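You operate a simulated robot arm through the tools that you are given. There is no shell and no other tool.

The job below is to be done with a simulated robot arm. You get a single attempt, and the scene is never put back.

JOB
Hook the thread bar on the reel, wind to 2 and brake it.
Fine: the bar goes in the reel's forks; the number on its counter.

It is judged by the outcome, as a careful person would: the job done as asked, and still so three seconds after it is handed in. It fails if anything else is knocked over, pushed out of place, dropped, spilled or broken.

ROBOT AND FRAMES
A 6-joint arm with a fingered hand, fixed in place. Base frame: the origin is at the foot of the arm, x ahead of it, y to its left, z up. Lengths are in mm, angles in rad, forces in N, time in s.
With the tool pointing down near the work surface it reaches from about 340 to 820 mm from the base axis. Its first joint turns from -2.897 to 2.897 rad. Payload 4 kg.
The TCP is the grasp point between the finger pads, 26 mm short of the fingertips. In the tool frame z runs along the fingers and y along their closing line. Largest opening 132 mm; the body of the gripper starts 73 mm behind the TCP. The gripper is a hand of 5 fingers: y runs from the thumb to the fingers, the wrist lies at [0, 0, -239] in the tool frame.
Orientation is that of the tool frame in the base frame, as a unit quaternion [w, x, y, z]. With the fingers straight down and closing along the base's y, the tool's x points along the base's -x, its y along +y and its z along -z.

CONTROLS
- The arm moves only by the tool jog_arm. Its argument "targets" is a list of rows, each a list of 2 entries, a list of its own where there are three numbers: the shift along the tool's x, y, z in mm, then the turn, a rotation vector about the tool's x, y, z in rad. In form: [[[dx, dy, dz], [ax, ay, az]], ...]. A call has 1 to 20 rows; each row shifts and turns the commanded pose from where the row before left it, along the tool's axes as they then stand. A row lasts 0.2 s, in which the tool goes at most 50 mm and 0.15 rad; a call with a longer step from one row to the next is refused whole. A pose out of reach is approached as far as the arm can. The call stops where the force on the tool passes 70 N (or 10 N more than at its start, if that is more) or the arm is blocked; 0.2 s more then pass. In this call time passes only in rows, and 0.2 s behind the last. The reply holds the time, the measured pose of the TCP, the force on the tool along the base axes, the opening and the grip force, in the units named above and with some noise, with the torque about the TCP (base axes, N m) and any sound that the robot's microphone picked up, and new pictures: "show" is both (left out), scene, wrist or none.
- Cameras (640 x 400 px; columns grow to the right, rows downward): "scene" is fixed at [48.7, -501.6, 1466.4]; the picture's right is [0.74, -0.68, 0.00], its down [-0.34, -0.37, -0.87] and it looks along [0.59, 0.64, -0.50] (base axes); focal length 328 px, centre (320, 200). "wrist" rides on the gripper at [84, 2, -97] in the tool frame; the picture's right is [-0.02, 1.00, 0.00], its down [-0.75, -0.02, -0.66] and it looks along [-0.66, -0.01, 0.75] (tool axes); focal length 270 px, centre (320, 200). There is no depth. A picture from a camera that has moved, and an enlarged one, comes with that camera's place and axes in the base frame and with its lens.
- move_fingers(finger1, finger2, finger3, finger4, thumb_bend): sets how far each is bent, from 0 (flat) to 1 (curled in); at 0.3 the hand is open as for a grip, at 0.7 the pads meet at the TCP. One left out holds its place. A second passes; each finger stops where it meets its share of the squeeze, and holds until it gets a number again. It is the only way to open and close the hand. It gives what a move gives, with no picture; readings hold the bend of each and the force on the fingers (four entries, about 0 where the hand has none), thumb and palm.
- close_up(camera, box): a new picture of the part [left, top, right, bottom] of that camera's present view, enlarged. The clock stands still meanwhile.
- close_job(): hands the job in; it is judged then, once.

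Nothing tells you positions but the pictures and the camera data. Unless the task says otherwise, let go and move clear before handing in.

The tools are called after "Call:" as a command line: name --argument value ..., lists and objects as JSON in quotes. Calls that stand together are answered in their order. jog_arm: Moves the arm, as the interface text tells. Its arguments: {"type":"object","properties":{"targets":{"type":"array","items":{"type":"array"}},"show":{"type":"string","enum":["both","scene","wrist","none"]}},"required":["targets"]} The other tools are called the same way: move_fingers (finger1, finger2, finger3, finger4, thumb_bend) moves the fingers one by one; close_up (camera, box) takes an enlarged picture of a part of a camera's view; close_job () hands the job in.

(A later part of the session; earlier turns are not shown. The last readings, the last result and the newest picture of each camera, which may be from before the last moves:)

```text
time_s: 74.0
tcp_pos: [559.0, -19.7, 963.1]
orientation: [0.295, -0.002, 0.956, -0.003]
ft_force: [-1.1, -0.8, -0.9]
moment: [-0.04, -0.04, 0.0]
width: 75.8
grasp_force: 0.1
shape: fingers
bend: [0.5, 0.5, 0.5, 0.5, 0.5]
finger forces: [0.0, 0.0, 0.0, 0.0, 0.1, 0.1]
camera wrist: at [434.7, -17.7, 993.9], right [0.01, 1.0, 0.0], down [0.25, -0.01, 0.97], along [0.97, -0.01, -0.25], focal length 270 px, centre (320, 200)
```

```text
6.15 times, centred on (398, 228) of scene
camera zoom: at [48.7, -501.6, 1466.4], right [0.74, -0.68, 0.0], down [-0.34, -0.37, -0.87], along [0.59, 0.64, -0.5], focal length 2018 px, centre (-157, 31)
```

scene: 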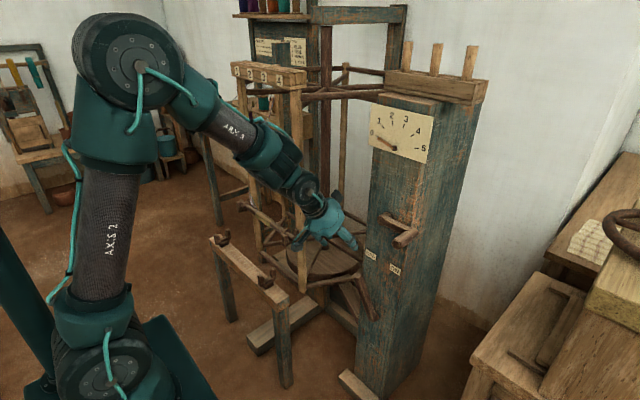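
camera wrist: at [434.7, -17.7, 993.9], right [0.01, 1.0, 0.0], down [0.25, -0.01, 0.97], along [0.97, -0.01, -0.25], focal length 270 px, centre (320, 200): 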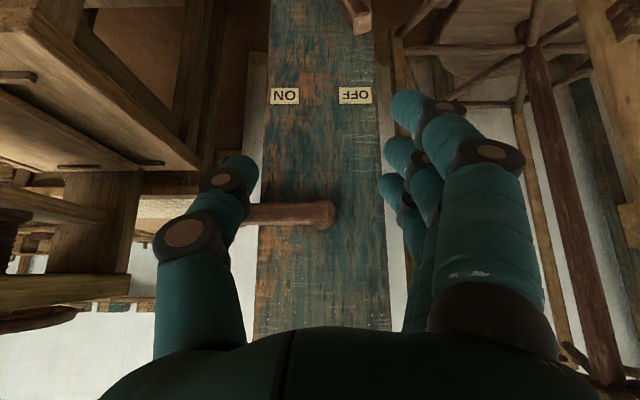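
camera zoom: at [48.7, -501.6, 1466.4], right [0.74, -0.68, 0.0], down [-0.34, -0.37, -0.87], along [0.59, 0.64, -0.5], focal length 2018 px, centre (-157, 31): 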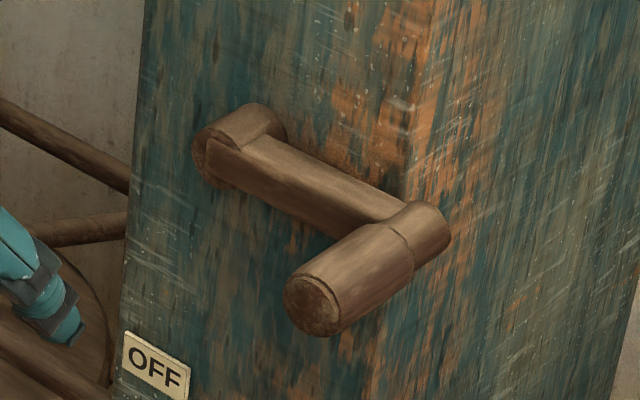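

The knob runs from about x 683 to 748 at (y -119, z 919), is about 28 mm thick, and turns about a centre near (y -17, z 919) with a radius of about 102 mm. I'll open the hand and move to just above the knob with a lesser tilt.

Call:
move_fingers --finger1 0.3 --finger2 0.3 --finger3 0.3 --finger4 0.3 --thumb_bend 0.3

Call:
jog_arm --targets '[[[0, 0, -10], [0, 0.125, 0]], [[0, 0, -10], [0, 0.125, 0]], [[-30.3, -19.8, -2], [0, 0, 0]], [[-30.3, -19.8, -2], [0, 0, 0]], [[-30.3, -19.8, -2], [0, 0, 0]], [[-30.3, -19.8, -2], [0, 0, 0]], [[-27, -19.8, -2], [0, 0, 0]]]'

Call:
close_up --camera "scene" --box '[350, 140, 450, 260]'

```text
time_s: 75.0
tcp_pos: [559.9, -20.1, 962.4]
orientation: [0.296, -0.003, 0.955, -0.003]
ft_force: [0.1, 0.1, 0.4]
moment: [-0.03, -0.02, 0.01]
width: 138.0
grasp_force: 0.0
shape: fingers
bend: [0.3, 0.3, 0.3, 0.3, 0.3]
finger forces: [0.0, 0.0, 0.0, 0.0, 0.0, 0.1]
```

```text
time_s: 76.6
tcp_pos: [688.6, -116.4, 1037.7]
orientation: [0.174, -0.003, 0.985, -0.003]
ft_force: [-0.1, 0.7, -0.4]
moment: [0.02, -0.01, -0.02]
width: 138.5
grasp_force: 0.0
shape: fingers
bend: [0.3, 0.3, 0.3, 0.3, 0.3]
finger forces: [0.0, 0.1, 0.1, 0.0, 0.0, 0.1]
camera wrist: at [575.4, -113.4, 1100.0], right [0.02, 1.0, 0.0], down [0.48, -0.01, 0.88], along [0.88, -0.01, -0.48], focal length 270 px, centre (320, 200)
```

scene: 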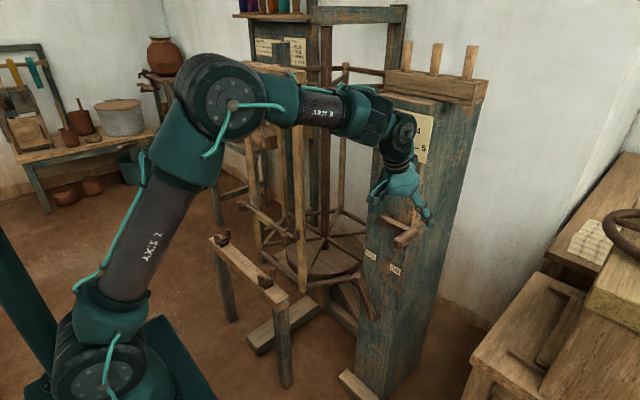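
wrist: 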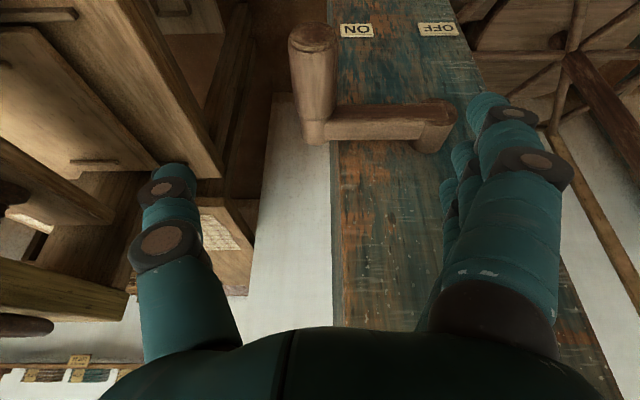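

```text
3.33 times, centred on (400, 200) of scene
camera zoom: at [48.7, -501.6, 1466.4], right [0.74, -0.68, 0.0], down [-0.34, -0.37, -0.87], along [0.59, 0.64, -0.5], focal length 1093 px, centre (53, 200)
```

zoom: 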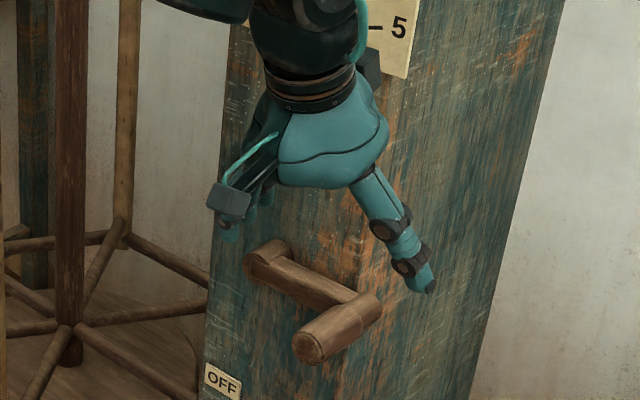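

The four-finger spread would crowd the crank arm from above. A more frontal approach lets the upper and lower fingers cage the knob, so I'll back off and tilt the hand further forward.

Call:
jog_arm --targets '[[[35, -1.5, -12], [0, 0, 0]], [[35, -1.5, -12], [0, 0, 0]], [[0, 0, 0], [0, -0.15, 0]], [[0, 0, 0], [0, -0.15, 0]], [[0, 0, 0], [0, -0.15, 0]], [[0, 0, 0], [0, -0.15, 0]], [[0, 0, 0], [0, -0.15, 0]]]'

```text
time_s: 78.2
tcp_pos: [614.2, -119.8, 1036.6]
orientation: [0.521, -0.003, 0.853, -0.003]
ft_force: [-0.3, -0.1, -0.4]
moment: [-0.02, -0.01, 0.0]
width: 138.2
grasp_force: 0.1
shape: fingers
bend: [0.3, 0.3, 0.3, 0.3, 0.3]
finger forces: [0.1, 0.1, 0.1, 0.0, 0.0, 0.0]
camera wrist: at [488.6, -118.5, 1006.0], right [0.01, 1.0, 0.01], down [-0.24, -0.01, 0.97], along [0.97, -0.01, 0.24], focal length 270 px, centre (320, 200)
```

scene: 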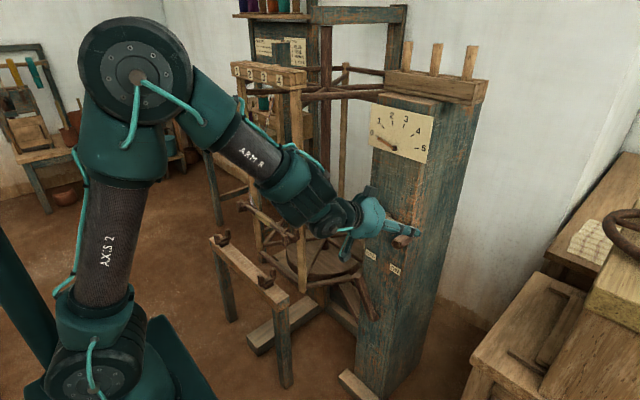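
wrist: 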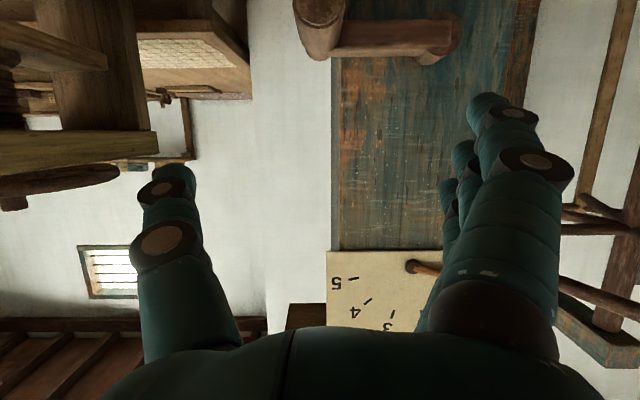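

The forward tilt is reachable. I'll bring the hand level with the knob, just in front of it.

Call:
jog_arm --targets '[[[19.7, 0, 23.6], [0, 0, 0]], [[19.7, 0, 23.6], [0, 0, 0]], [[19.7, 0, 23.6], [0, 0, 0]]]'

Call:
close_up --camera "scene" --box '[350, 170, 450, 280]'

```text
time_s: 79.0
tcp_pos: [649.1, -118.7, 952.6]
orientation: [0.522, -0.004, 0.853, -0.003]
ft_force: [-0.1, 0.2, -0.4]
moment: [0.01, -0.02, -0.03]
width: 138.5
grasp_force: 0.1
shape: fingers
bend: [0.3, 0.3, 0.3, 0.3, 0.3]
finger forces: [0.0, 0.0, 0.1, 0.0, 0.0, 0.0]
camera wrist: at [524.3, -118.4, 920.7], right [0.01, 1.0, 0.01], down [-0.24, -0.01, 0.97], along [0.97, -0.01, 0.24], focal length 270 px, centre (320, 200)
```

scene: 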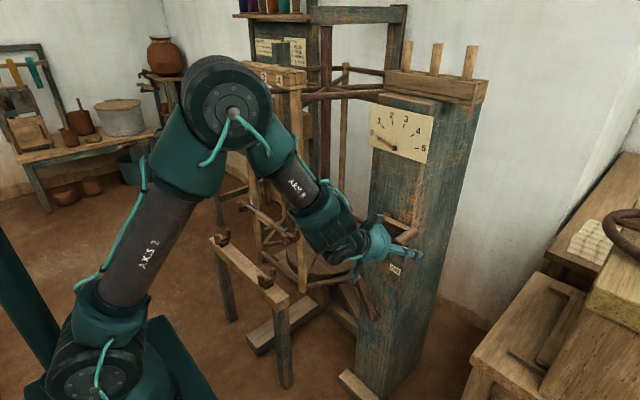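
wrist: 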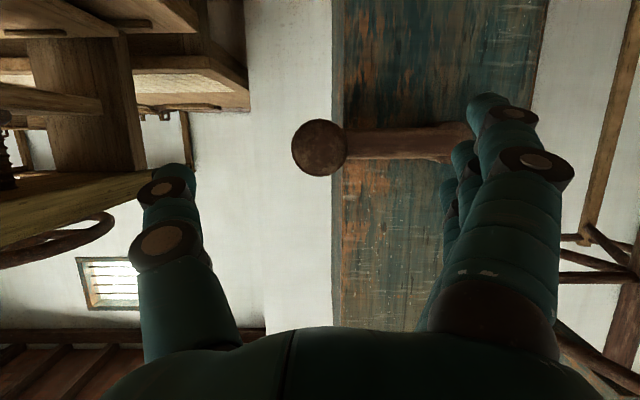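

```text
3.64 times, centred on (400, 225) of scene
camera zoom: at [48.7, -501.6, 1466.4], right [0.74, -0.68, 0.0], down [-0.34, -0.37, -0.87], along [0.59, 0.64, -0.5], focal length 1193 px, centre (29, 109)
```

zoom: 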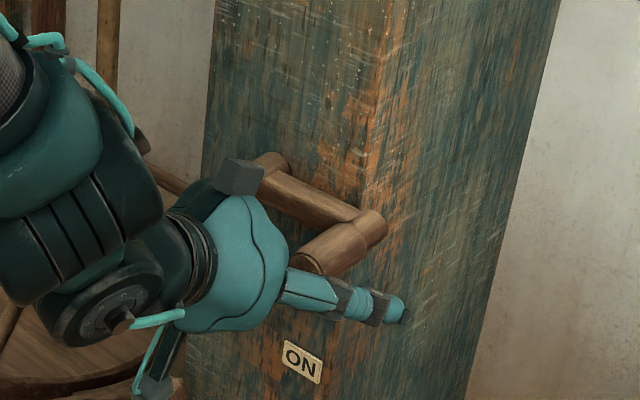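

Seen nearly end-on, the knob's axis is at about y -120, z 927. I'll move forward onto it, stopping short of the crank arm.

Call:
jog_arm --targets '[[[0, -0.5, 19], [0, 0, 0]], [[0, -0.4, 19], [0, 0, 0]], [[0, -0.4, 19], [0, 0, 0]]]'

Call:
close_up --camera "scene" --box '[350, 170, 450, 280]'

```text
time_s: 79.8
tcp_pos: [700.8, -122.5, 928.6]
orientation: [0.522, -0.003, 0.853, -0.004]
ft_force: [0.6, 0.4, -0.1]
moment: [-0.02, -0.01, 0.04]
width: 138.5
grasp_force: 0.0
shape: fingers
bend: [0.3, 0.3, 0.3, 0.3, 0.3]
finger forces: [0.0, 0.1, 0.0, 0.0, 0.1, 0.1]
camera wrist: at [576.1, -120.6, 896.2], right [0.01, 1.0, 0.01], down [-0.24, -0.01, 0.97], along [0.97, -0.01, 0.24], focal length 270 px, centre (320, 200)
```

scene: 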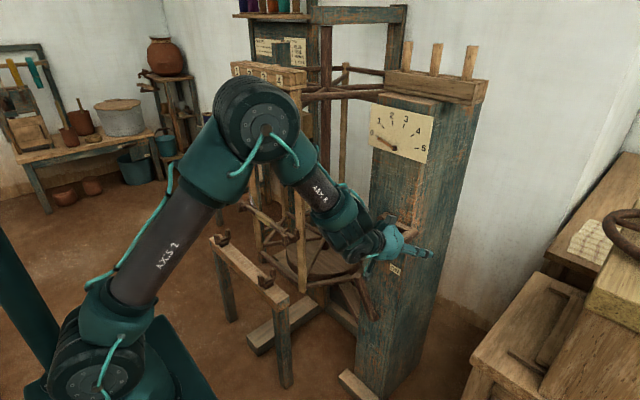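
wrist: 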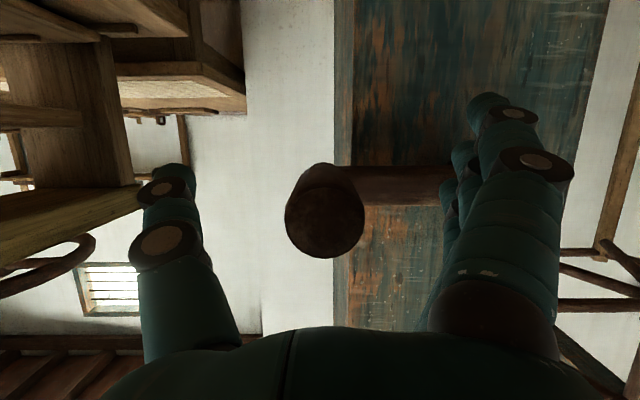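

```text
3.64 times, centred on (400, 225) of scene
camera zoom: at [48.7, -501.6, 1466.4], right [0.74, -0.68, 0.0], down [-0.34, -0.37, -0.87], along [0.59, 0.64, -0.5], focal length 1193 px, centre (29, 109)
```

zoom: 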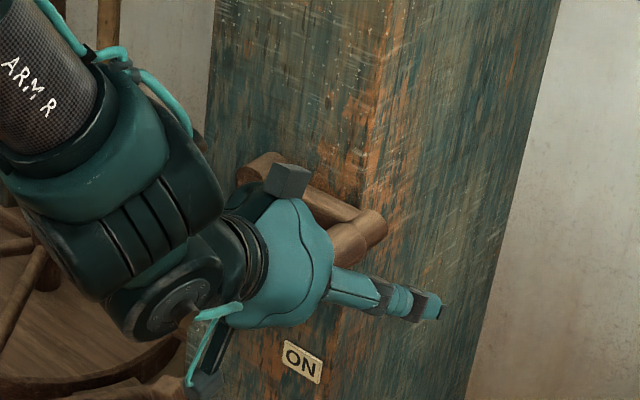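

The knob is centred between the thumb and fingers. I'll close the hand around it.

Call:
jog_arm --targets '[[[-1, 2, 0], [0, 0, 0]]]' --show "none"

Call:
move_fingers --finger1 0.75 --finger2 0.75 --finger3 0.75 --finger4 0.75 --thumb_bend 0.75

Call:
close_up --camera "wrist" --box '[160, 80, 500, 340]'

Call:
close_up --camera "scene" --box '[370, 200, 440, 270]'

```text
time_s: 80.2
tcp_pos: [701.1, -119.6, 927.8]
orientation: [0.522, -0.004, 0.853, -0.003]
ft_force: [0.7, 0.2, 0.3]
moment: [0.04, 0.0, -0.01]
width: 138.4
grasp_force: 0.0
shape: fingers
bend: [0.3, 0.3, 0.3, 0.3, 0.3]
finger forces: [0.0, 0.1, 0.0, 0.0, 0.0, 0.0]
```

```text
time_s: 81.2
tcp_pos: [701.8, -120.0, 928.4]
orientation: [0.522, -0.004, 0.853, -0.003]
ft_force: [-17.2, -0.5, 7.5]
moment: [0.77, -0.62, 1.82]
width: 26.4
grasp_force: 28.7
shape: fingers
bend: [0.75, 0.7, 0.41, 0.48, 0.66]
finger forces: [0.1, 6.6, 19.7, 16.2, 15.0, 0.1]
```

```text
1.54 times, centred on (330, 210) of wrist
camera zoom: at [576.1, -118.8, 897.3], right [0.01, 1.0, 0.01], down [-0.24, -0.01, 0.97], along [0.97, -0.01, 0.24], focal length 416 px, centre (305, 185)
```

zoom: 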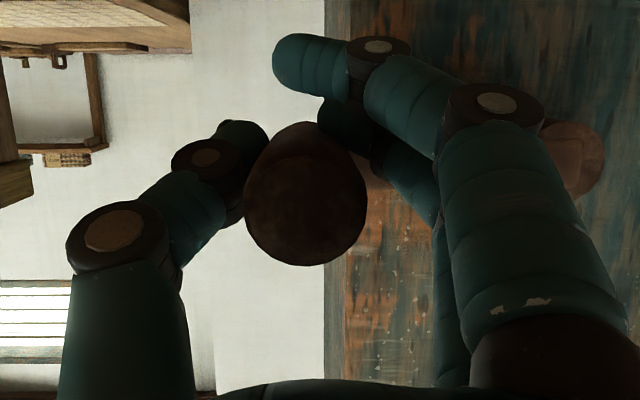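

```text
5.71 times, centred on (405, 235) of scene
camera zoom: at [48.7, -501.6, 1466.4], right [0.74, -0.68, 0.0], down [-0.34, -0.37, -0.87], along [0.59, 0.64, -0.5], focal length 1874 px, centre (-166, 0)
```

zoom: 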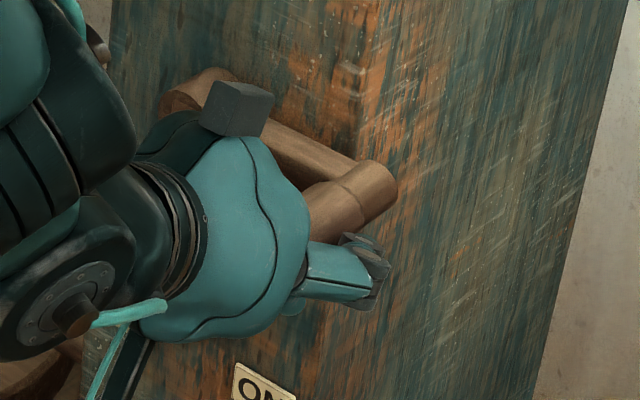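

Two of the fingers are pressing on the crank arm instead of the knob. I'll open, back off about 13 mm in x, and close again.

Call:
move_fingers --finger1 0.3 --finger2 0.3 --finger3 0.3 --finger4 0.3 --thumb_bend 0.3

Call:
jog_arm --targets '[[[3, 0, -6.7], [0, 0, 0]], [[2, 0, -6.7], [0, 0, 0]]]' --show "none"

Call:
move_fingers --finger1 0.75 --finger2 0.75 --finger3 0.75 --finger4 0.75 --thumb_bend 0.75

Call:
close_up --camera "wrist" --box '[160, 80, 500, 340]'

Call:
close_up --camera "scene" --box '[370, 200, 440, 270]'

```text
time_s: 82.2
tcp_pos: [702.0, -119.3, 928.1]
orientation: [0.521, -0.003, 0.853, -0.003]
ft_force: [-0.2, -0.1, 0.0]
moment: [0.06, -0.04, -0.02]
width: 138.2
grasp_force: 0.0
shape: fingers
bend: [0.3, 0.3, 0.3, 0.3, 0.3]
finger forces: [0.0, 0.1, 0.0, 0.0, 0.0, 0.0]
```

```text
time_s: 82.8
tcp_pos: [687.9, -120.3, 930.7]
orientation: [0.522, -0.003, 0.853, -0.003]
ft_force: [-0.1, 0.1, 0.4]
moment: [-0.01, -0.02, 0.01]
width: 138.4
grasp_force: 0.1
shape: fingers
bend: [0.3, 0.3, 0.3, 0.3, 0.3]
finger forces: [0.1, 0.1, 0.0, 0.0, 0.1, 0.0]
```

```text
time_s: 83.8
tcp_pos: [689.2, -120.6, 929.6]
orientation: [0.522, -0.004, 0.853, -0.002]
ft_force: [6.0, -3.2, -2.6]
moment: [-0.02, -0.03, 0.02]
width: 26.6
grasp_force: 15.7
shape: fingers
bend: [0.75, 0.66, 0.62, 0.75, 0.65]
finger forces: [0.1, 6.5, 8.0, 0.0, 17.0, 0.1]
```

```text
1.54 times, centred on (330, 210) of wrist
camera zoom: at [563.1, -118.9, 898.7], right [0.01, 1.0, 0.01], down [-0.24, -0.01, 0.97], along [0.97, -0.01, 0.24], focal length 416 px, centre (305, 185)
```

zoom: 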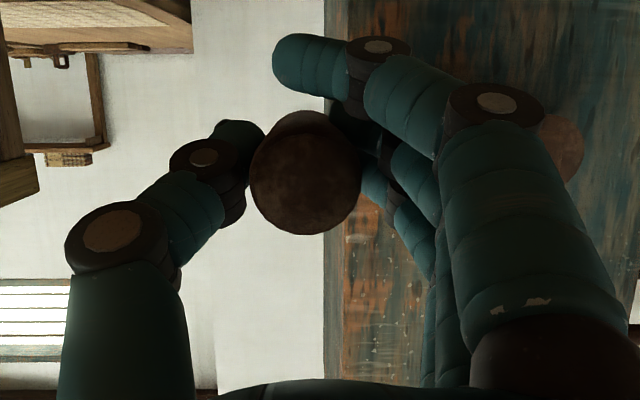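

```text
5.71 times, centred on (405, 235) of scene
camera zoom: at [48.7, -501.6, 1466.4], right [0.74, -0.68, 0.0], down [-0.34, -0.37, -0.87], along [0.59, 0.64, -0.5], focal length 1874 px, centre (-166, 0)
```

zoom: 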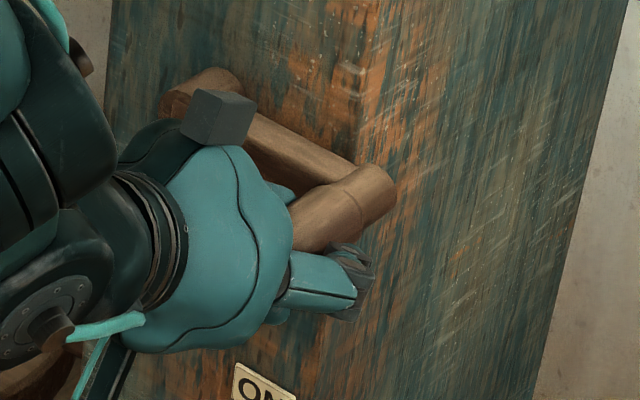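

The knob is held by the thumb and two fingers, with the outer fingers caging it above and below. I'll turn it a little clockwise as seen from the front, and watch the dial and reel.

Call:
jog_arm --targets '[[[13.1, 1.0, 6.7], [0, 0, 0]], [[12.9, 3.1, 6.6], [0, 0, 0]], [[12.4, 5.1, 6.35], [0, 0, 0]]]'

Call:
close_up --camera "scene" --box '[360, 90, 450, 170]'

Call:
close_up --camera "scene" --box '[220, 170, 330, 270]'

Call:
close_up --camera "scene" --box '[360, 200, 440, 280]'

```text
time_s: 84.6
tcp_pos: [684.3, -109.8, 876.9]
orientation: [0.513, -0.005, 0.858, 0.0]
ft_force: [10.7, 5.9, -35.3]
moment: [-0.18, 0.42, -0.01]
width: 23.7
grasp_force: 22.9
shape: fingers
bend: [0.75, 0.63, 0.58, 0.75, 0.68]
finger forces: [0.0, 22.0, 10.2, 0.0, 12.4, 0.0]
camera wrist: at [558.4, -108.1, 848.6], right [0.0, 1.0, 0.01], down [-0.22, -0.01, 0.97], along [0.97, -0.01, 0.22], focal length 270 px, centre (320, 200)
```

scene: 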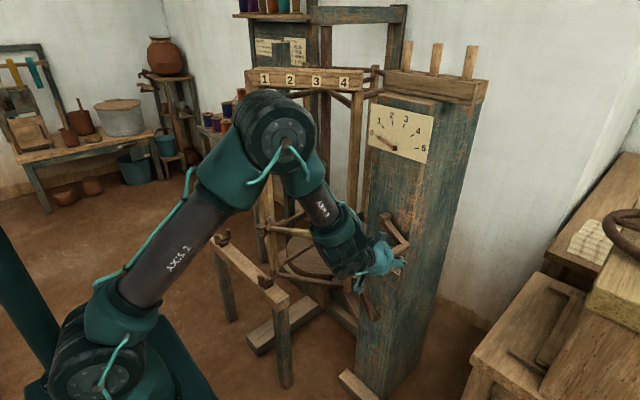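
wrist: 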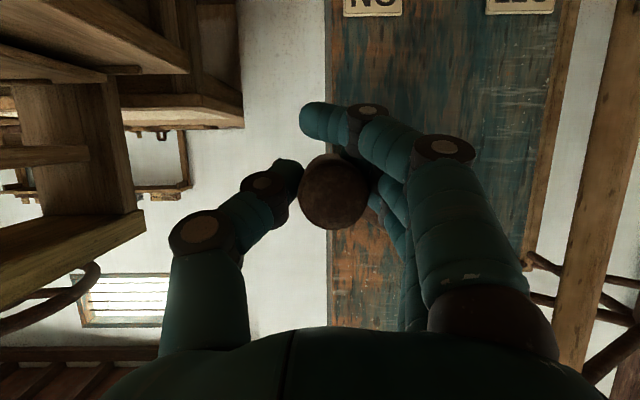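

```text
5.00 times, centred on (405, 130) of scene
camera zoom: at [48.7, -501.6, 1466.4], right [0.74, -0.68, 0.0], down [-0.34, -0.37, -0.87], along [0.59, 0.64, -0.5], focal length 1640 px, centre (-105, 550)
```

zoom: 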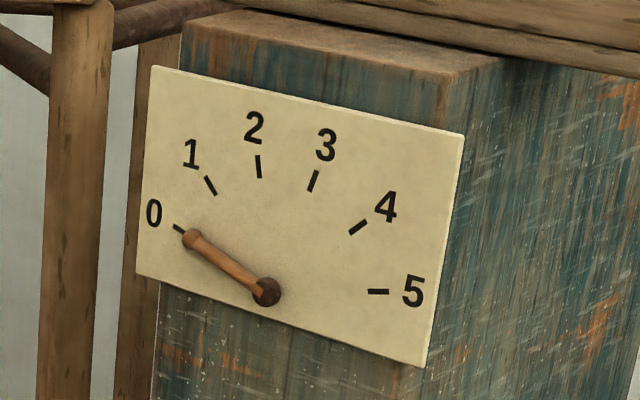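

```text
4.00 times, centred on (275, 220) of scene
camera zoom: at [48.7, -501.6, 1466.4], right [0.74, -0.68, 0.0], down [-0.34, -0.37, -0.87], along [0.59, 0.64, -0.5], focal length 1312 px, centre (500, 120)
```

zoom: 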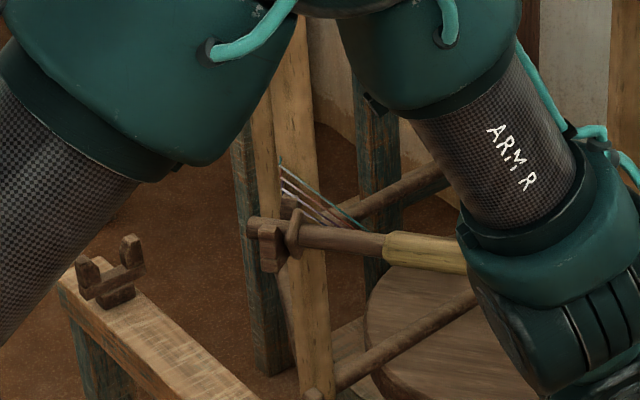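

```text
5.00 times, centred on (400, 240) of scene
camera zoom: at [48.7, -501.6, 1466.4], right [0.74, -0.68, 0.0], down [-0.34, -0.37, -0.87], along [0.59, 0.64, -0.5], focal length 1640 px, centre (-80, 0)
```

zoom: 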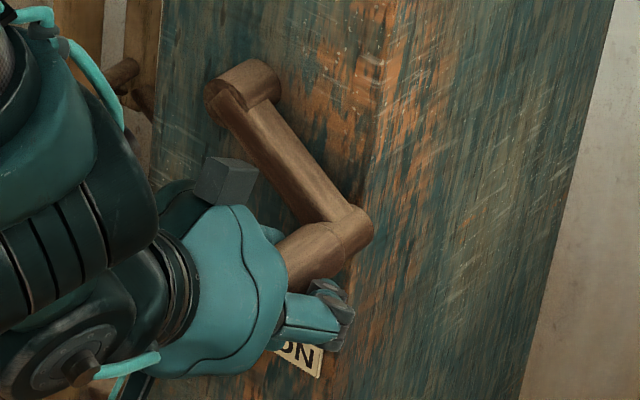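

The reel turns together with the crank and the needle moved up a little from 0, so this is the winding direction. The reel has momentum, so I'll pause a moment and then turn more slowly.

Call:
jog_arm --targets '[[[0, 0, 0], [0, 0, 0]], [[0, 0, 0], [0, 0, 0]]]'

Call:
close_up --camera "wrist" --box '[160, 50, 500, 340]'

Call:
close_up --camera "scene" --box '[360, 90, 450, 170]'

```text
time_s: 85.2
tcp_pos: [688.8, -113.7, 889.8]
orientation: [0.527, -0.003, 0.85, -0.005]
ft_force: [-7.2, -11.2, 14.1]
moment: [0.07, -0.25, -0.29]
width: 25.3
grasp_force: 23.3
shape: fingers
bend: [0.75, 0.7, 0.63, 0.76, 0.68]
finger forces: [0.0, 3.2, 8.1, 14.5, 21.0, 0.0]
camera wrist: at [563.8, -111.8, 857.6], right [0.01, 1.0, 0.01], down [-0.25, 0.0, 0.97], along [0.97, -0.01, 0.25], focal length 270 px, centre (320, 200)
```

scene: 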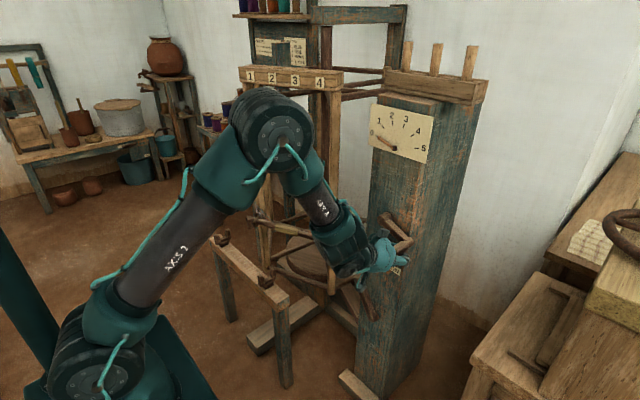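
wrist: 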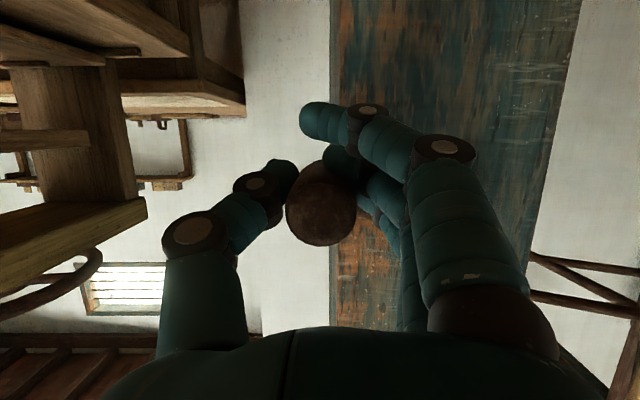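

```text
1.38 times, centred on (330, 195) of wrist
camera zoom: at [563.8, -111.8, 857.6], right [0.01, 1.0, 0.01], down [-0.25, 0.0, 0.97], along [0.97, -0.01, 0.25], focal length 373 px, centre (306, 207)
```

zoom: 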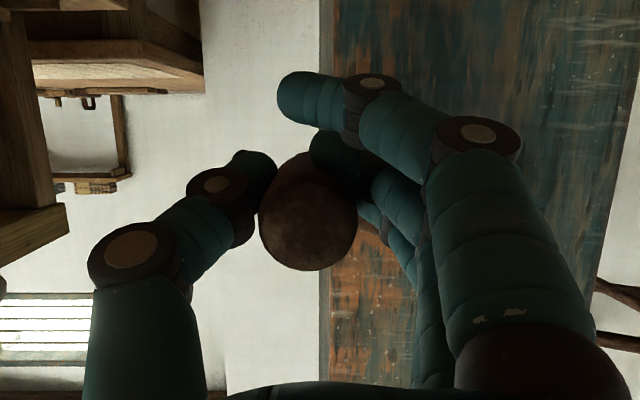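

```text
5.00 times, centred on (405, 130) of scene
camera zoom: at [48.7, -501.6, 1466.4], right [0.74, -0.68, 0.0], down [-0.34, -0.37, -0.87], along [0.59, 0.64, -0.5], focal length 1640 px, centre (-105, 550)
```

zoom: 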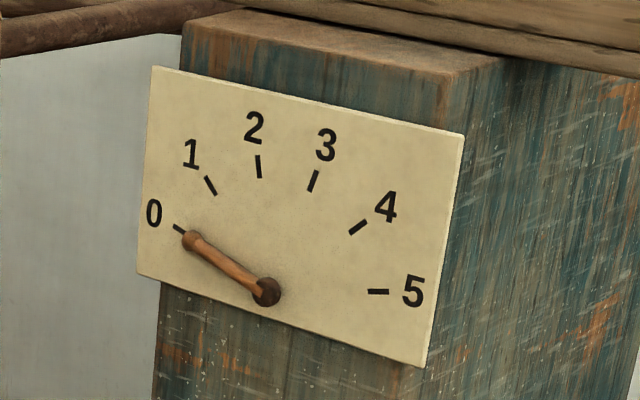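

The reel's inertia makes it swing against the arm's springiness, so I'll let it settle first.

Call:
jog_arm --targets '[[[0, 0, 0], [0, 0, 0]], [[0, 0, 0], [0, 0, 0]], [[0, 0, 0], [0, 0, 0]], [[0, 0, 0], [0, 0, 0]], [[0, 0, 0], [0, 0, 0]], [[0, 0, 0], [0, 0, 0]], [[0, 0, 0], [0, 0, 0]], [[0, 0, 0], [0, 0, 0]], [[0, 0, 0], [0, 0, 0]], [[0, 0, 0], [0, 0, 0]]]'

Call:
close_up --camera "scene" --box '[360, 90, 450, 170]'

```text
time_s: 87.4
tcp_pos: [687.4, -111.4, 885.1]
orientation: [0.521, -0.004, 0.853, -0.003]
ft_force: [2.3, -5.7, -6.8]
moment: [0.06, 0.07, -0.13]
width: 25.5
grasp_force: 16.6
shape: fingers
bend: [0.75, 0.69, 0.61, 0.75, 0.68]
finger forces: [0.1, 6.5, 8.3, 2.0, 17.3, 0.0]
camera wrist: at [561.9, -110.0, 854.0], right [0.01, 1.0, 0.01], down [-0.24, -0.01, 0.97], along [0.97, -0.01, 0.24], focal length 270 px, centre (320, 200)
```

scene: 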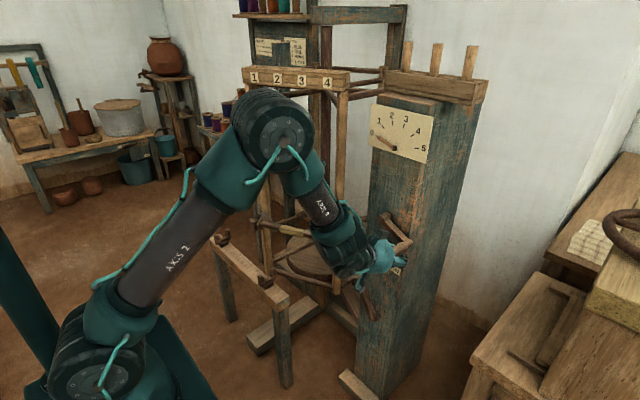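
wrist: 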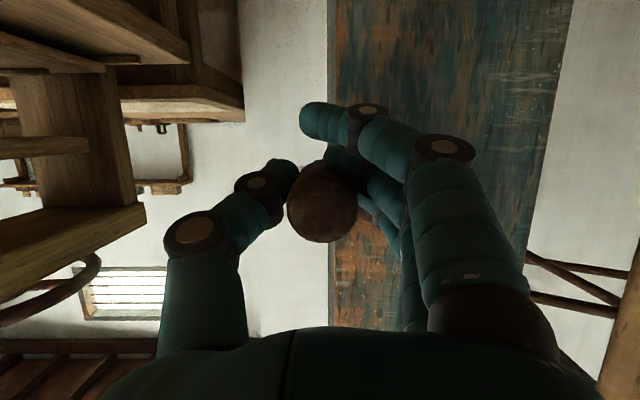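

```text
5.00 times, centred on (405, 130) of scene
camera zoom: at [48.7, -501.6, 1466.4], right [0.74, -0.68, 0.0], down [-0.34, -0.37, -0.87], along [0.59, 0.64, -0.5], focal length 1640 px, centre (-105, 550)
```

zoom: 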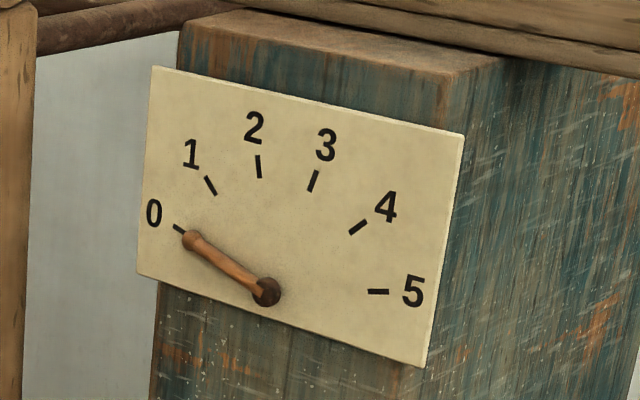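

The reel has settled. I'll now turn the crank along its circle with a gentle ramp up and down, about 116° in this stretch.

Call:
jog_arm --targets '[[[3.23, 1.66, 1.66], [0, 0, 0]], [[6.28, 3.75, 3.23], [0, 0, 0]], [[8.2, 6.0, 4.21], [0, 0, 0]], [[8.26, 7.6, 4.25], [0, 0, 0]], [[7.43, 8.58, 3.82], [0, 0, 0]], [[6.53, 9.49, 3.36], [0, 0, 0]], [[5.53, 10.24, 2.84], [0, 0, 0]], [[4.47, 10.89, 2.3], [0, 0, 0]], [[3.34, 11.39, 1.72], [0, 0, 0]], [[2.19, 11.73, 1.12], [0, 0, 0]], [[0.99, 11.95, 0.51], [0, 0, 0]], [[-0.21, 11.98, -0.11], [0, 0, 0]], [[-1.42, 11.9, -0.73], [0, 0, 0]], [[-2.6, 11.63, -1.34], [0, 0, 0]], [[-3.75, 11.22, -1.93], [0, 0, 0]], [[-4.86, 10.68, -2.5], [0, 0, 0]], [[-5.89, 9.98, -3.03], [0, 0, 0]], [[-6.26, 8.45, -3.22], [0, 0, 0]], [[-5.01, 5.66, -2.58], [0, 0, 0]], [[-2.65, 2.66, -1.36], [0, 0, 0]]]'

Call:
close_up --camera "scene" --box '[360, 90, 450, 170]'

Call:
close_up --camera "scene" --box '[340, 190, 430, 270]'

```text
time_s: 91.6
tcp_pos: [687.2, 66.3, 859.5]
orientation: [0.522, -0.004, 0.853, -0.003]
ft_force: [11.6, -23.6, 24.6]
moment: [-0.02, -0.17, -0.11]
width: 27.7
grasp_force: 28.1
shape: fingers
bend: [0.75, 0.72, 0.66, 0.79, 0.66]
finger forces: [0.1, 0.0, 3.3, 32.3, 21.4, 0.0]
camera wrist: at [561.1, 67.3, 828.0], right [0.01, 1.0, 0.01], down [-0.25, -0.01, 0.97], along [0.97, -0.01, 0.25], focal length 270 px, centre (320, 200)
```

scene: 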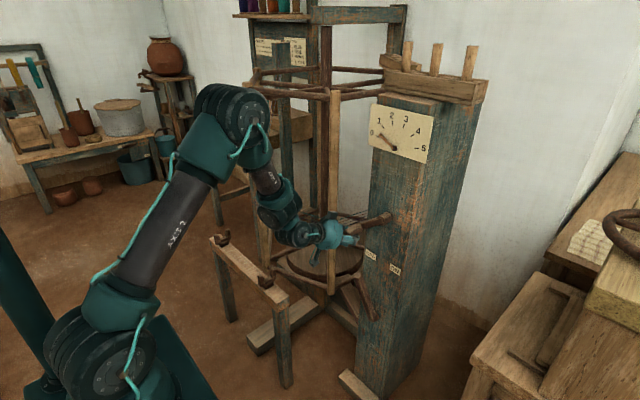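
wrist: 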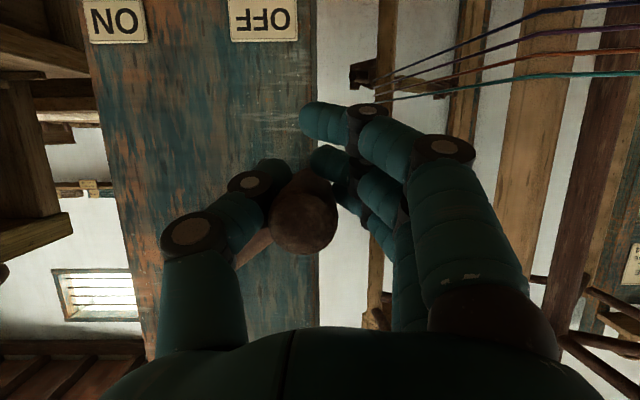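

```text
5.00 times, centred on (405, 130) of scene
camera zoom: at [48.7, -501.6, 1466.4], right [0.74, -0.68, 0.0], down [-0.34, -0.37, -0.87], along [0.59, 0.64, -0.5], focal length 1640 px, centre (-105, 550)
```

zoom: 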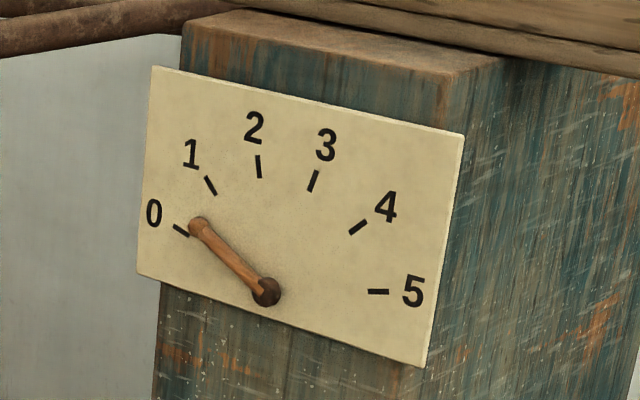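

```text
5.00 times, centred on (385, 230) of scene
camera zoom: at [48.7, -501.6, 1466.4], right [0.74, -0.68, 0.0], down [-0.34, -0.37, -0.87], along [0.59, 0.64, -0.5], focal length 1640 px, centre (-5, 50)
```

zoom: 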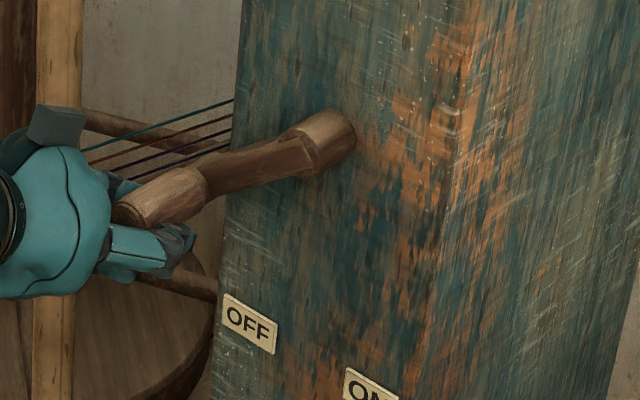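

The needle has advanced and one crank turn is roughly one count. The grip is holding, so I'll continue round the left and top of the circle.

Call:
jog_arm --targets '[[[-2.73, 2.55, -1.4], [0, 0, 0]], [[-5.73, 4.74, -2.94], [0, 0, 0]], [[-8.36, 5.71, -4.3], [0, 0, 0]], [[-9.66, 5.08, -4.97], [0, 0, 0]], [[-10.09, 3.82, -5.19], [0, 0, 0]], [[-10.44, 2.52, -5.37], [0, 0, 0]], [[-10.6, 1.17, -5.45], [0, 0, 0]], [[-10.66, -0.18, -5.48], [0, 0, 0]], [[-10.58, -1.54, -5.44], [0, 0, 0]], [[-10.35, -2.86, -5.32], [0, 0, 0]], [[-10.0, -4.17, -5.14], [0, 0, 0]], [[-9.51, -5.4, -4.89], [0, 0, 0]], [[-8.92, -6.6, -4.58], [0, 0, 0]], [[-8.19, -7.68, -4.21], [0, 0, 0]], [[-7.37, -8.66, -3.79], [0, 0, 0]], [[-6.45, -9.56, -3.32], [0, 0, 0]], [[-5.45, -10.3, -2.8], [0, 0, 0]], [[-4.06, -10.01, -2.09], [0, 0, 0]], [[-2.36, -7.54, -1.22], [0, 0, 0]], [[-0.99, -3.84, -0.51], [0, 0, 0]]]'

Call:
close_up --camera "scene" --box '[360, 90, 450, 170]'

Call:
close_up --camera "scene" --box '[340, 170, 440, 260]'

```text
time_s: 95.8
tcp_pos: [685.7, 14.1, 1027.7]
orientation: [0.519, -0.004, 0.855, -0.003]
ft_force: [-9.9, -12.2, -33.2]
moment: [0.22, 0.6, -0.24]
width: 30.2
grasp_force: 20.2
shape: fingers
bend: [0.75, 0.71, 0.66, 0.75, 0.64]
finger forces: [0.0, 10.7, 5.0, 0.0, 24.6, 0.0]
camera wrist: at [560.2, 16.0, 996.8], right [0.01, 1.0, 0.01], down [-0.24, -0.01, 0.97], along [0.97, -0.01, 0.24], focal length 270 px, centre (320, 200)
```

scene: 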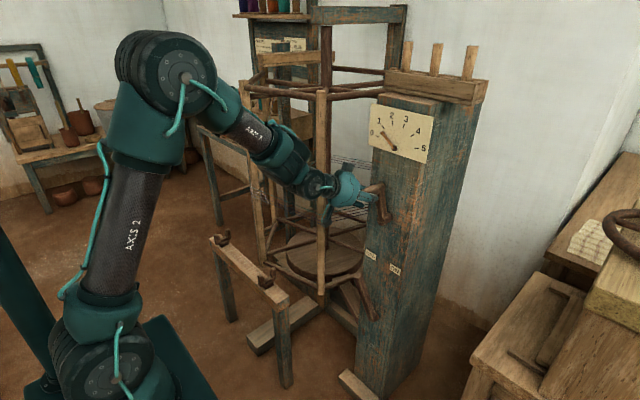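
wrist: 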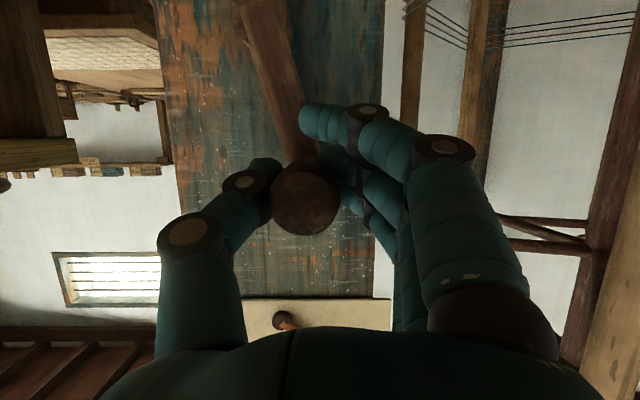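

```text
5.00 times, centred on (405, 130) of scene
camera zoom: at [48.7, -501.6, 1466.4], right [0.74, -0.68, 0.0], down [-0.34, -0.37, -0.87], along [0.59, 0.64, -0.5], focal length 1640 px, centre (-105, 550)
```

zoom: 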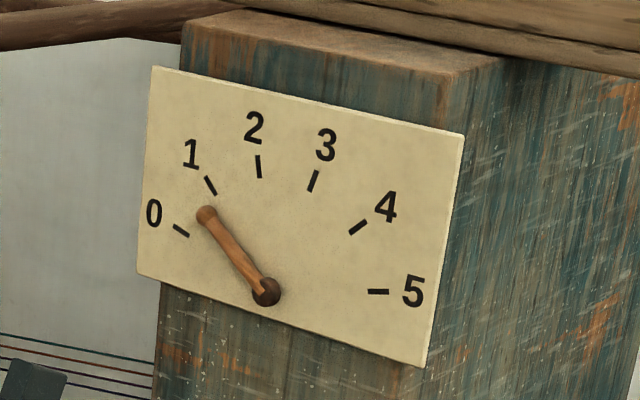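

```text
4.44 times, centred on (390, 215) of scene
camera zoom: at [48.7, -501.6, 1466.4], right [0.74, -0.68, 0.0], down [-0.34, -0.37, -0.87], along [0.59, 0.64, -0.5], focal length 1458 px, centre (9, 133)
```

zoom: 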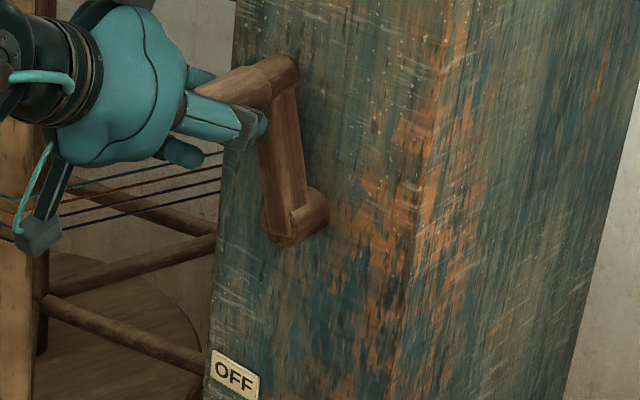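

The needle is at about 0.74 after about 255° of crank, so the ratio is one to one. I'll continue over the top and down the right side.

Call:
jog_arm --targets '[[[-0.86, -3.87, -0.44], [0, 0, 0]], [[-1.32, -7.86, -0.68], [0, 0, 0]], [[-0.96, -10.95, -0.49], [0, 0, 0]], [[0.12, -12.0, 0.06], [0, 0, 0]], [[1.31, -11.89, 0.67], [0, 0, 0]], [[2.5, -11.67, 1.28], [0, 0, 0]], [[3.65, -11.25, 1.88], [0, 0, 0]], [[4.76, -10.73, 2.44], [0, 0, 0]], [[5.81, -10.06, 2.99], [0, 0, 0]], [[6.77, -9.25, 3.48], [0, 0, 0]], [[7.67, -8.34, 3.94], [0, 0, 0]], [[8.45, -7.31, 4.34], [0, 0, 0]], [[9.15, -6.18, 4.7], [0, 0, 0]], [[9.7, -4.98, 4.99], [0, 0, 0]], [[10.13, -3.72, 5.21], [0, 0, 0]], [[10.45, -2.41, 5.37], [0, 0, 0]], [[10.61, -1.07, 5.46], [0, 0, 0]], [[9.78, 0.22, 5.03], [0, 0, 0]], [[7.07, 0.87, 3.63], [0, 0, 0]], [[3.5, 0.66, 1.8], [0, 0, 0]]]'

Call:
close_up --camera "scene" --box '[360, 90, 450, 170]'

Call:
close_up --camera "scene" --box '[340, 190, 440, 270]'

```text
time_s: 100.0
tcp_pos: [687.7, -118.8, 909.8]
orientation: [0.522, -0.004, 0.853, -0.003]
ft_force: [-6.3, -7.4, -6.3]
moment: [0.0, 0.07, -0.16]
width: 26.0
grasp_force: 16.4
shape: fingers
bend: [0.75, 0.69, 0.63, 0.75, 0.68]
finger forces: [0.0, 5.8, 8.5, 0.0, 18.9, 0.0]
camera wrist: at [562.5, -116.5, 878.2], right [0.01, 1.0, 0.01], down [-0.24, -0.01, 0.97], along [0.97, -0.01, 0.24], focal length 270 px, centre (320, 200)
```

scene: 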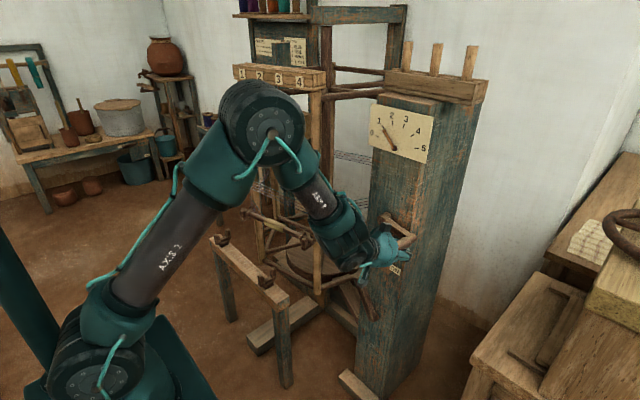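
wrist: 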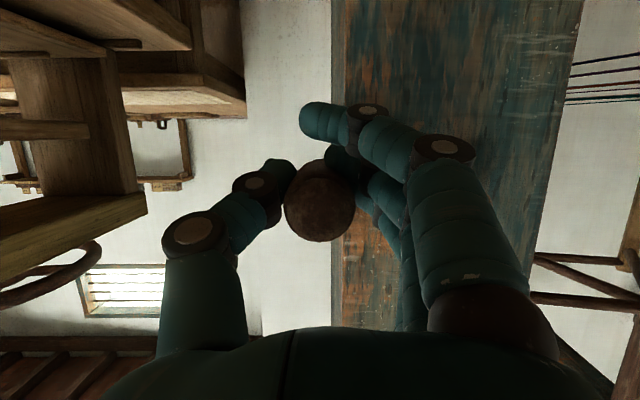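

```text
5.00 times, centred on (405, 130) of scene
camera zoom: at [48.7, -501.6, 1466.4], right [0.74, -0.68, 0.0], down [-0.34, -0.37, -0.87], along [0.59, 0.64, -0.5], focal length 1640 px, centre (-105, 550)
```

zoom: 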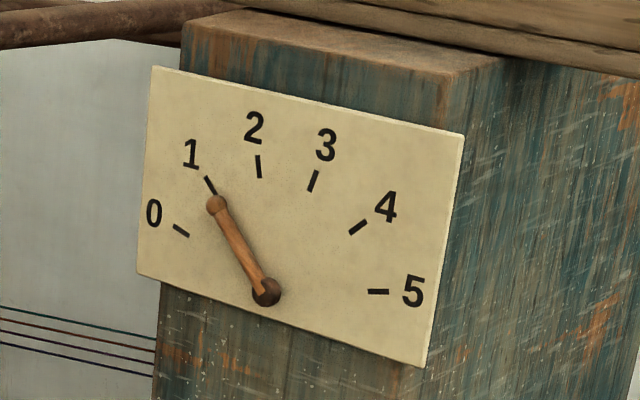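

```text
5.00 times, centred on (390, 230) of scene
camera zoom: at [48.7, -501.6, 1466.4], right [0.74, -0.68, 0.0], down [-0.34, -0.37, -0.87], along [0.59, 0.64, -0.5], focal length 1640 px, centre (-30, 50)
```

zoom: 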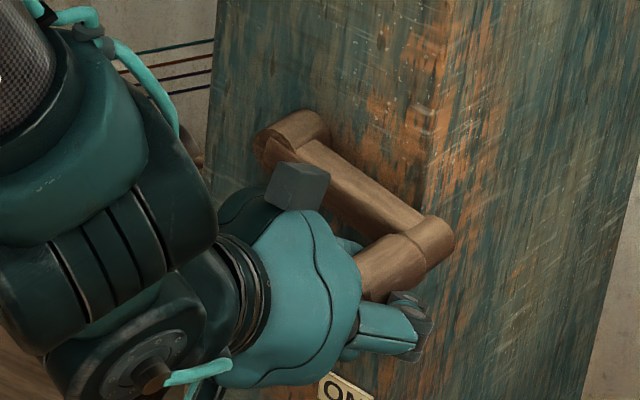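

The dial reads 1 after one full crank turn, so I need one more. I'll go on with the second turn.

Call:
jog_arm --targets '[[[3.48, 0.8, 1.79], [0, 0, 0]], [[6.86, 2.06, 3.53], [0, 0, 0]], [[9.18, 3.77, 4.72], [0, 0, 0]], [[9.57, 5.31, 4.92], [0, 0, 0]], [[8.96, 6.48, 4.61], [0, 0, 0]], [[8.27, 7.59, 4.25], [0, 0, 0]], [[7.44, 8.58, 3.83], [0, 0, 0]], [[6.53, 9.48, 3.36], [0, 0, 0]], [[5.54, 10.25, 2.85], [0, 0, 0]], [[4.48, 10.87, 2.3], [0, 0, 0]], [[3.35, 11.39, 1.72], [0, 0, 0]], [[2.2, 11.73, 1.13], [0, 0, 0]], [[1.0, 11.95, 0.51], [0, 0, 0]], [[-0.2, 11.99, -0.11], [0, 0, 0]], [[-1.4, 11.88, -0.72], [0, 0, 0]], [[-2.6, 11.64, -1.33], [0, 0, 0]], [[-3.74, 11.22, -1.92], [0, 0, 0]], [[-4.41, 9.82, -2.27], [0, 0, 0]], [[-3.75, 6.79, -1.93], [0, 0, 0]], [[-2.04, 3.26, -1.05], [0, 0, 0]]]' --show "wrist"

Call:
close_up --camera "scene" --box '[340, 90, 460, 270]'

```text
time_s: 104.2
tcp_pos: [688.0, 46.9, 845.2]
orientation: [0.525, -0.003, 0.851, -0.004]
ft_force: [10.2, -24.6, 37.9]
moment: [-0.02, -0.2, -0.36]
width: 26.6
grasp_force: 35.7
shape: fingers
bend: [0.75, 0.72, 0.65, 0.79, 0.67]
finger forces: [0.0, 0.0, 4.2, 45.9, 20.7, 0.0]
camera wrist: at [563.2, 49.0, 812.5], right [0.01, 1.0, 0.01], down [-0.25, -0.01, 0.97], along [0.97, -0.01, 0.25], focal length 270 px, centre (320, 200)
```

wrist: 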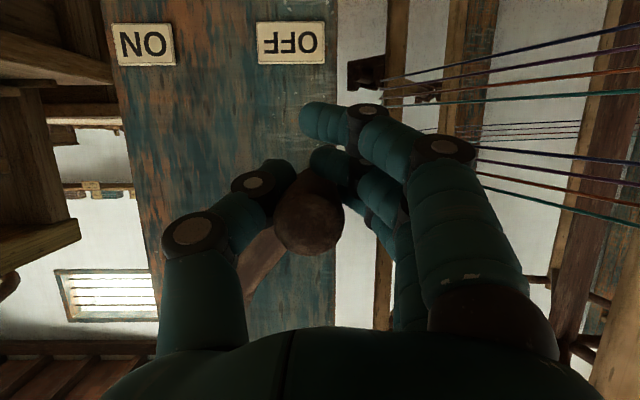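

```text
2.22 times, centred on (400, 180) of scene
camera zoom: at [48.7, -501.6, 1466.4], right [0.74, -0.68, 0.0], down [-0.34, -0.37, -0.87], along [0.59, 0.64, -0.5], focal length 729 px, centre (142, 244)
```

zoom: 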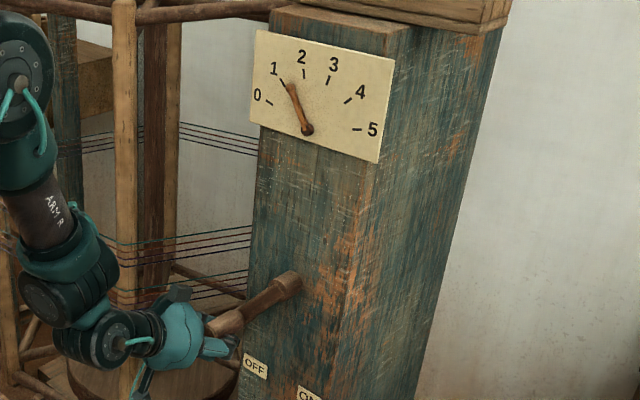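

The reel is leading slightly against the hand, but the grip is firm. I'll go on round the left side and over the top.

Call:
jog_arm --targets '[[[-2.15, 3.18, -1.11], [0, 0, 0]], [[-4.63, 6.07, -2.38], [0, 0, 0]], [[-7.0, 7.68, -3.6], [0, 0, 0]], [[-8.4, 7.4, -4.32], [0, 0, 0]], [[-9.07, 6.28, -4.66], [0, 0, 0]], [[-9.66, 5.1, -4.97], [0, 0, 0]], [[-10.09, 3.83, -5.19], [0, 0, 0]], [[-10.42, 2.53, -5.36], [0, 0, 0]], [[-10.61, 1.18, -5.46], [0, 0, 0]], [[-10.65, -0.16, -5.47], [0, 0, 0]], [[-10.58, -1.53, -5.44], [0, 0, 0]], [[-10.35, -2.85, -5.32], [0, 0, 0]], [[-10.01, -4.17, -5.15], [0, 0, 0]], [[-9.51, -5.41, -4.89], [0, 0, 0]], [[-8.92, -6.57, -4.58], [0, 0, 0]], [[-8.21, -7.68, -4.22], [0, 0, 0]], [[-7.37, -8.65, -3.79], [0, 0, 0]], [[-5.97, -8.72, -3.07], [0, 0, 0]], [[-3.81, -6.75, -1.96], [0, 0, 0]], [[-1.73, -3.49, -0.89], [0, 0, 0]]]' --show "wrist"

Call:
close_up --camera "scene" --box '[340, 90, 460, 270]'

```text
time_s: 108.4
tcp_pos: [685.7, 35.0, 1020.3]
orientation: [0.522, -0.003, 0.853, -0.004]
ft_force: [-8.6, -21.5, -25.8]
moment: [0.2, 0.49, -0.52]
width: 31.3
grasp_force: 20.2
shape: fingers
bend: [0.75, 0.71, 0.67, 0.75, 0.64]
finger forces: [0.1, 6.6, 3.2, 0.0, 29.6, 0.0]
camera wrist: at [560.9, 37.5, 989.0], right [0.01, 1.0, 0.01], down [-0.24, -0.01, 0.97], along [0.97, -0.01, 0.24], focal length 270 px, centre (320, 200)
```

wrist: 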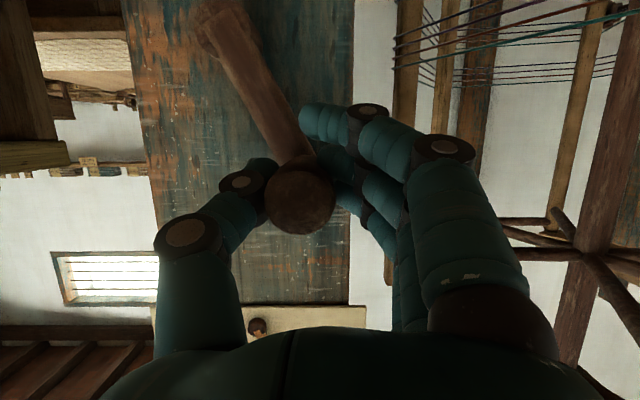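

```text
2.22 times, centred on (400, 180) of scene
camera zoom: at [48.7, -501.6, 1466.4], right [0.74, -0.68, 0.0], down [-0.34, -0.37, -0.87], along [0.59, 0.64, -0.5], focal length 729 px, centre (142, 244)
```

zoom: 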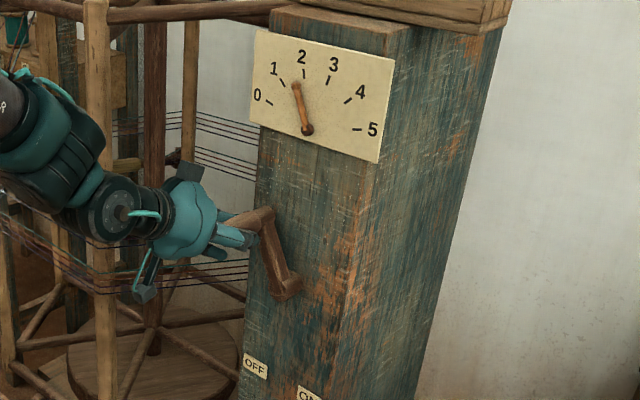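

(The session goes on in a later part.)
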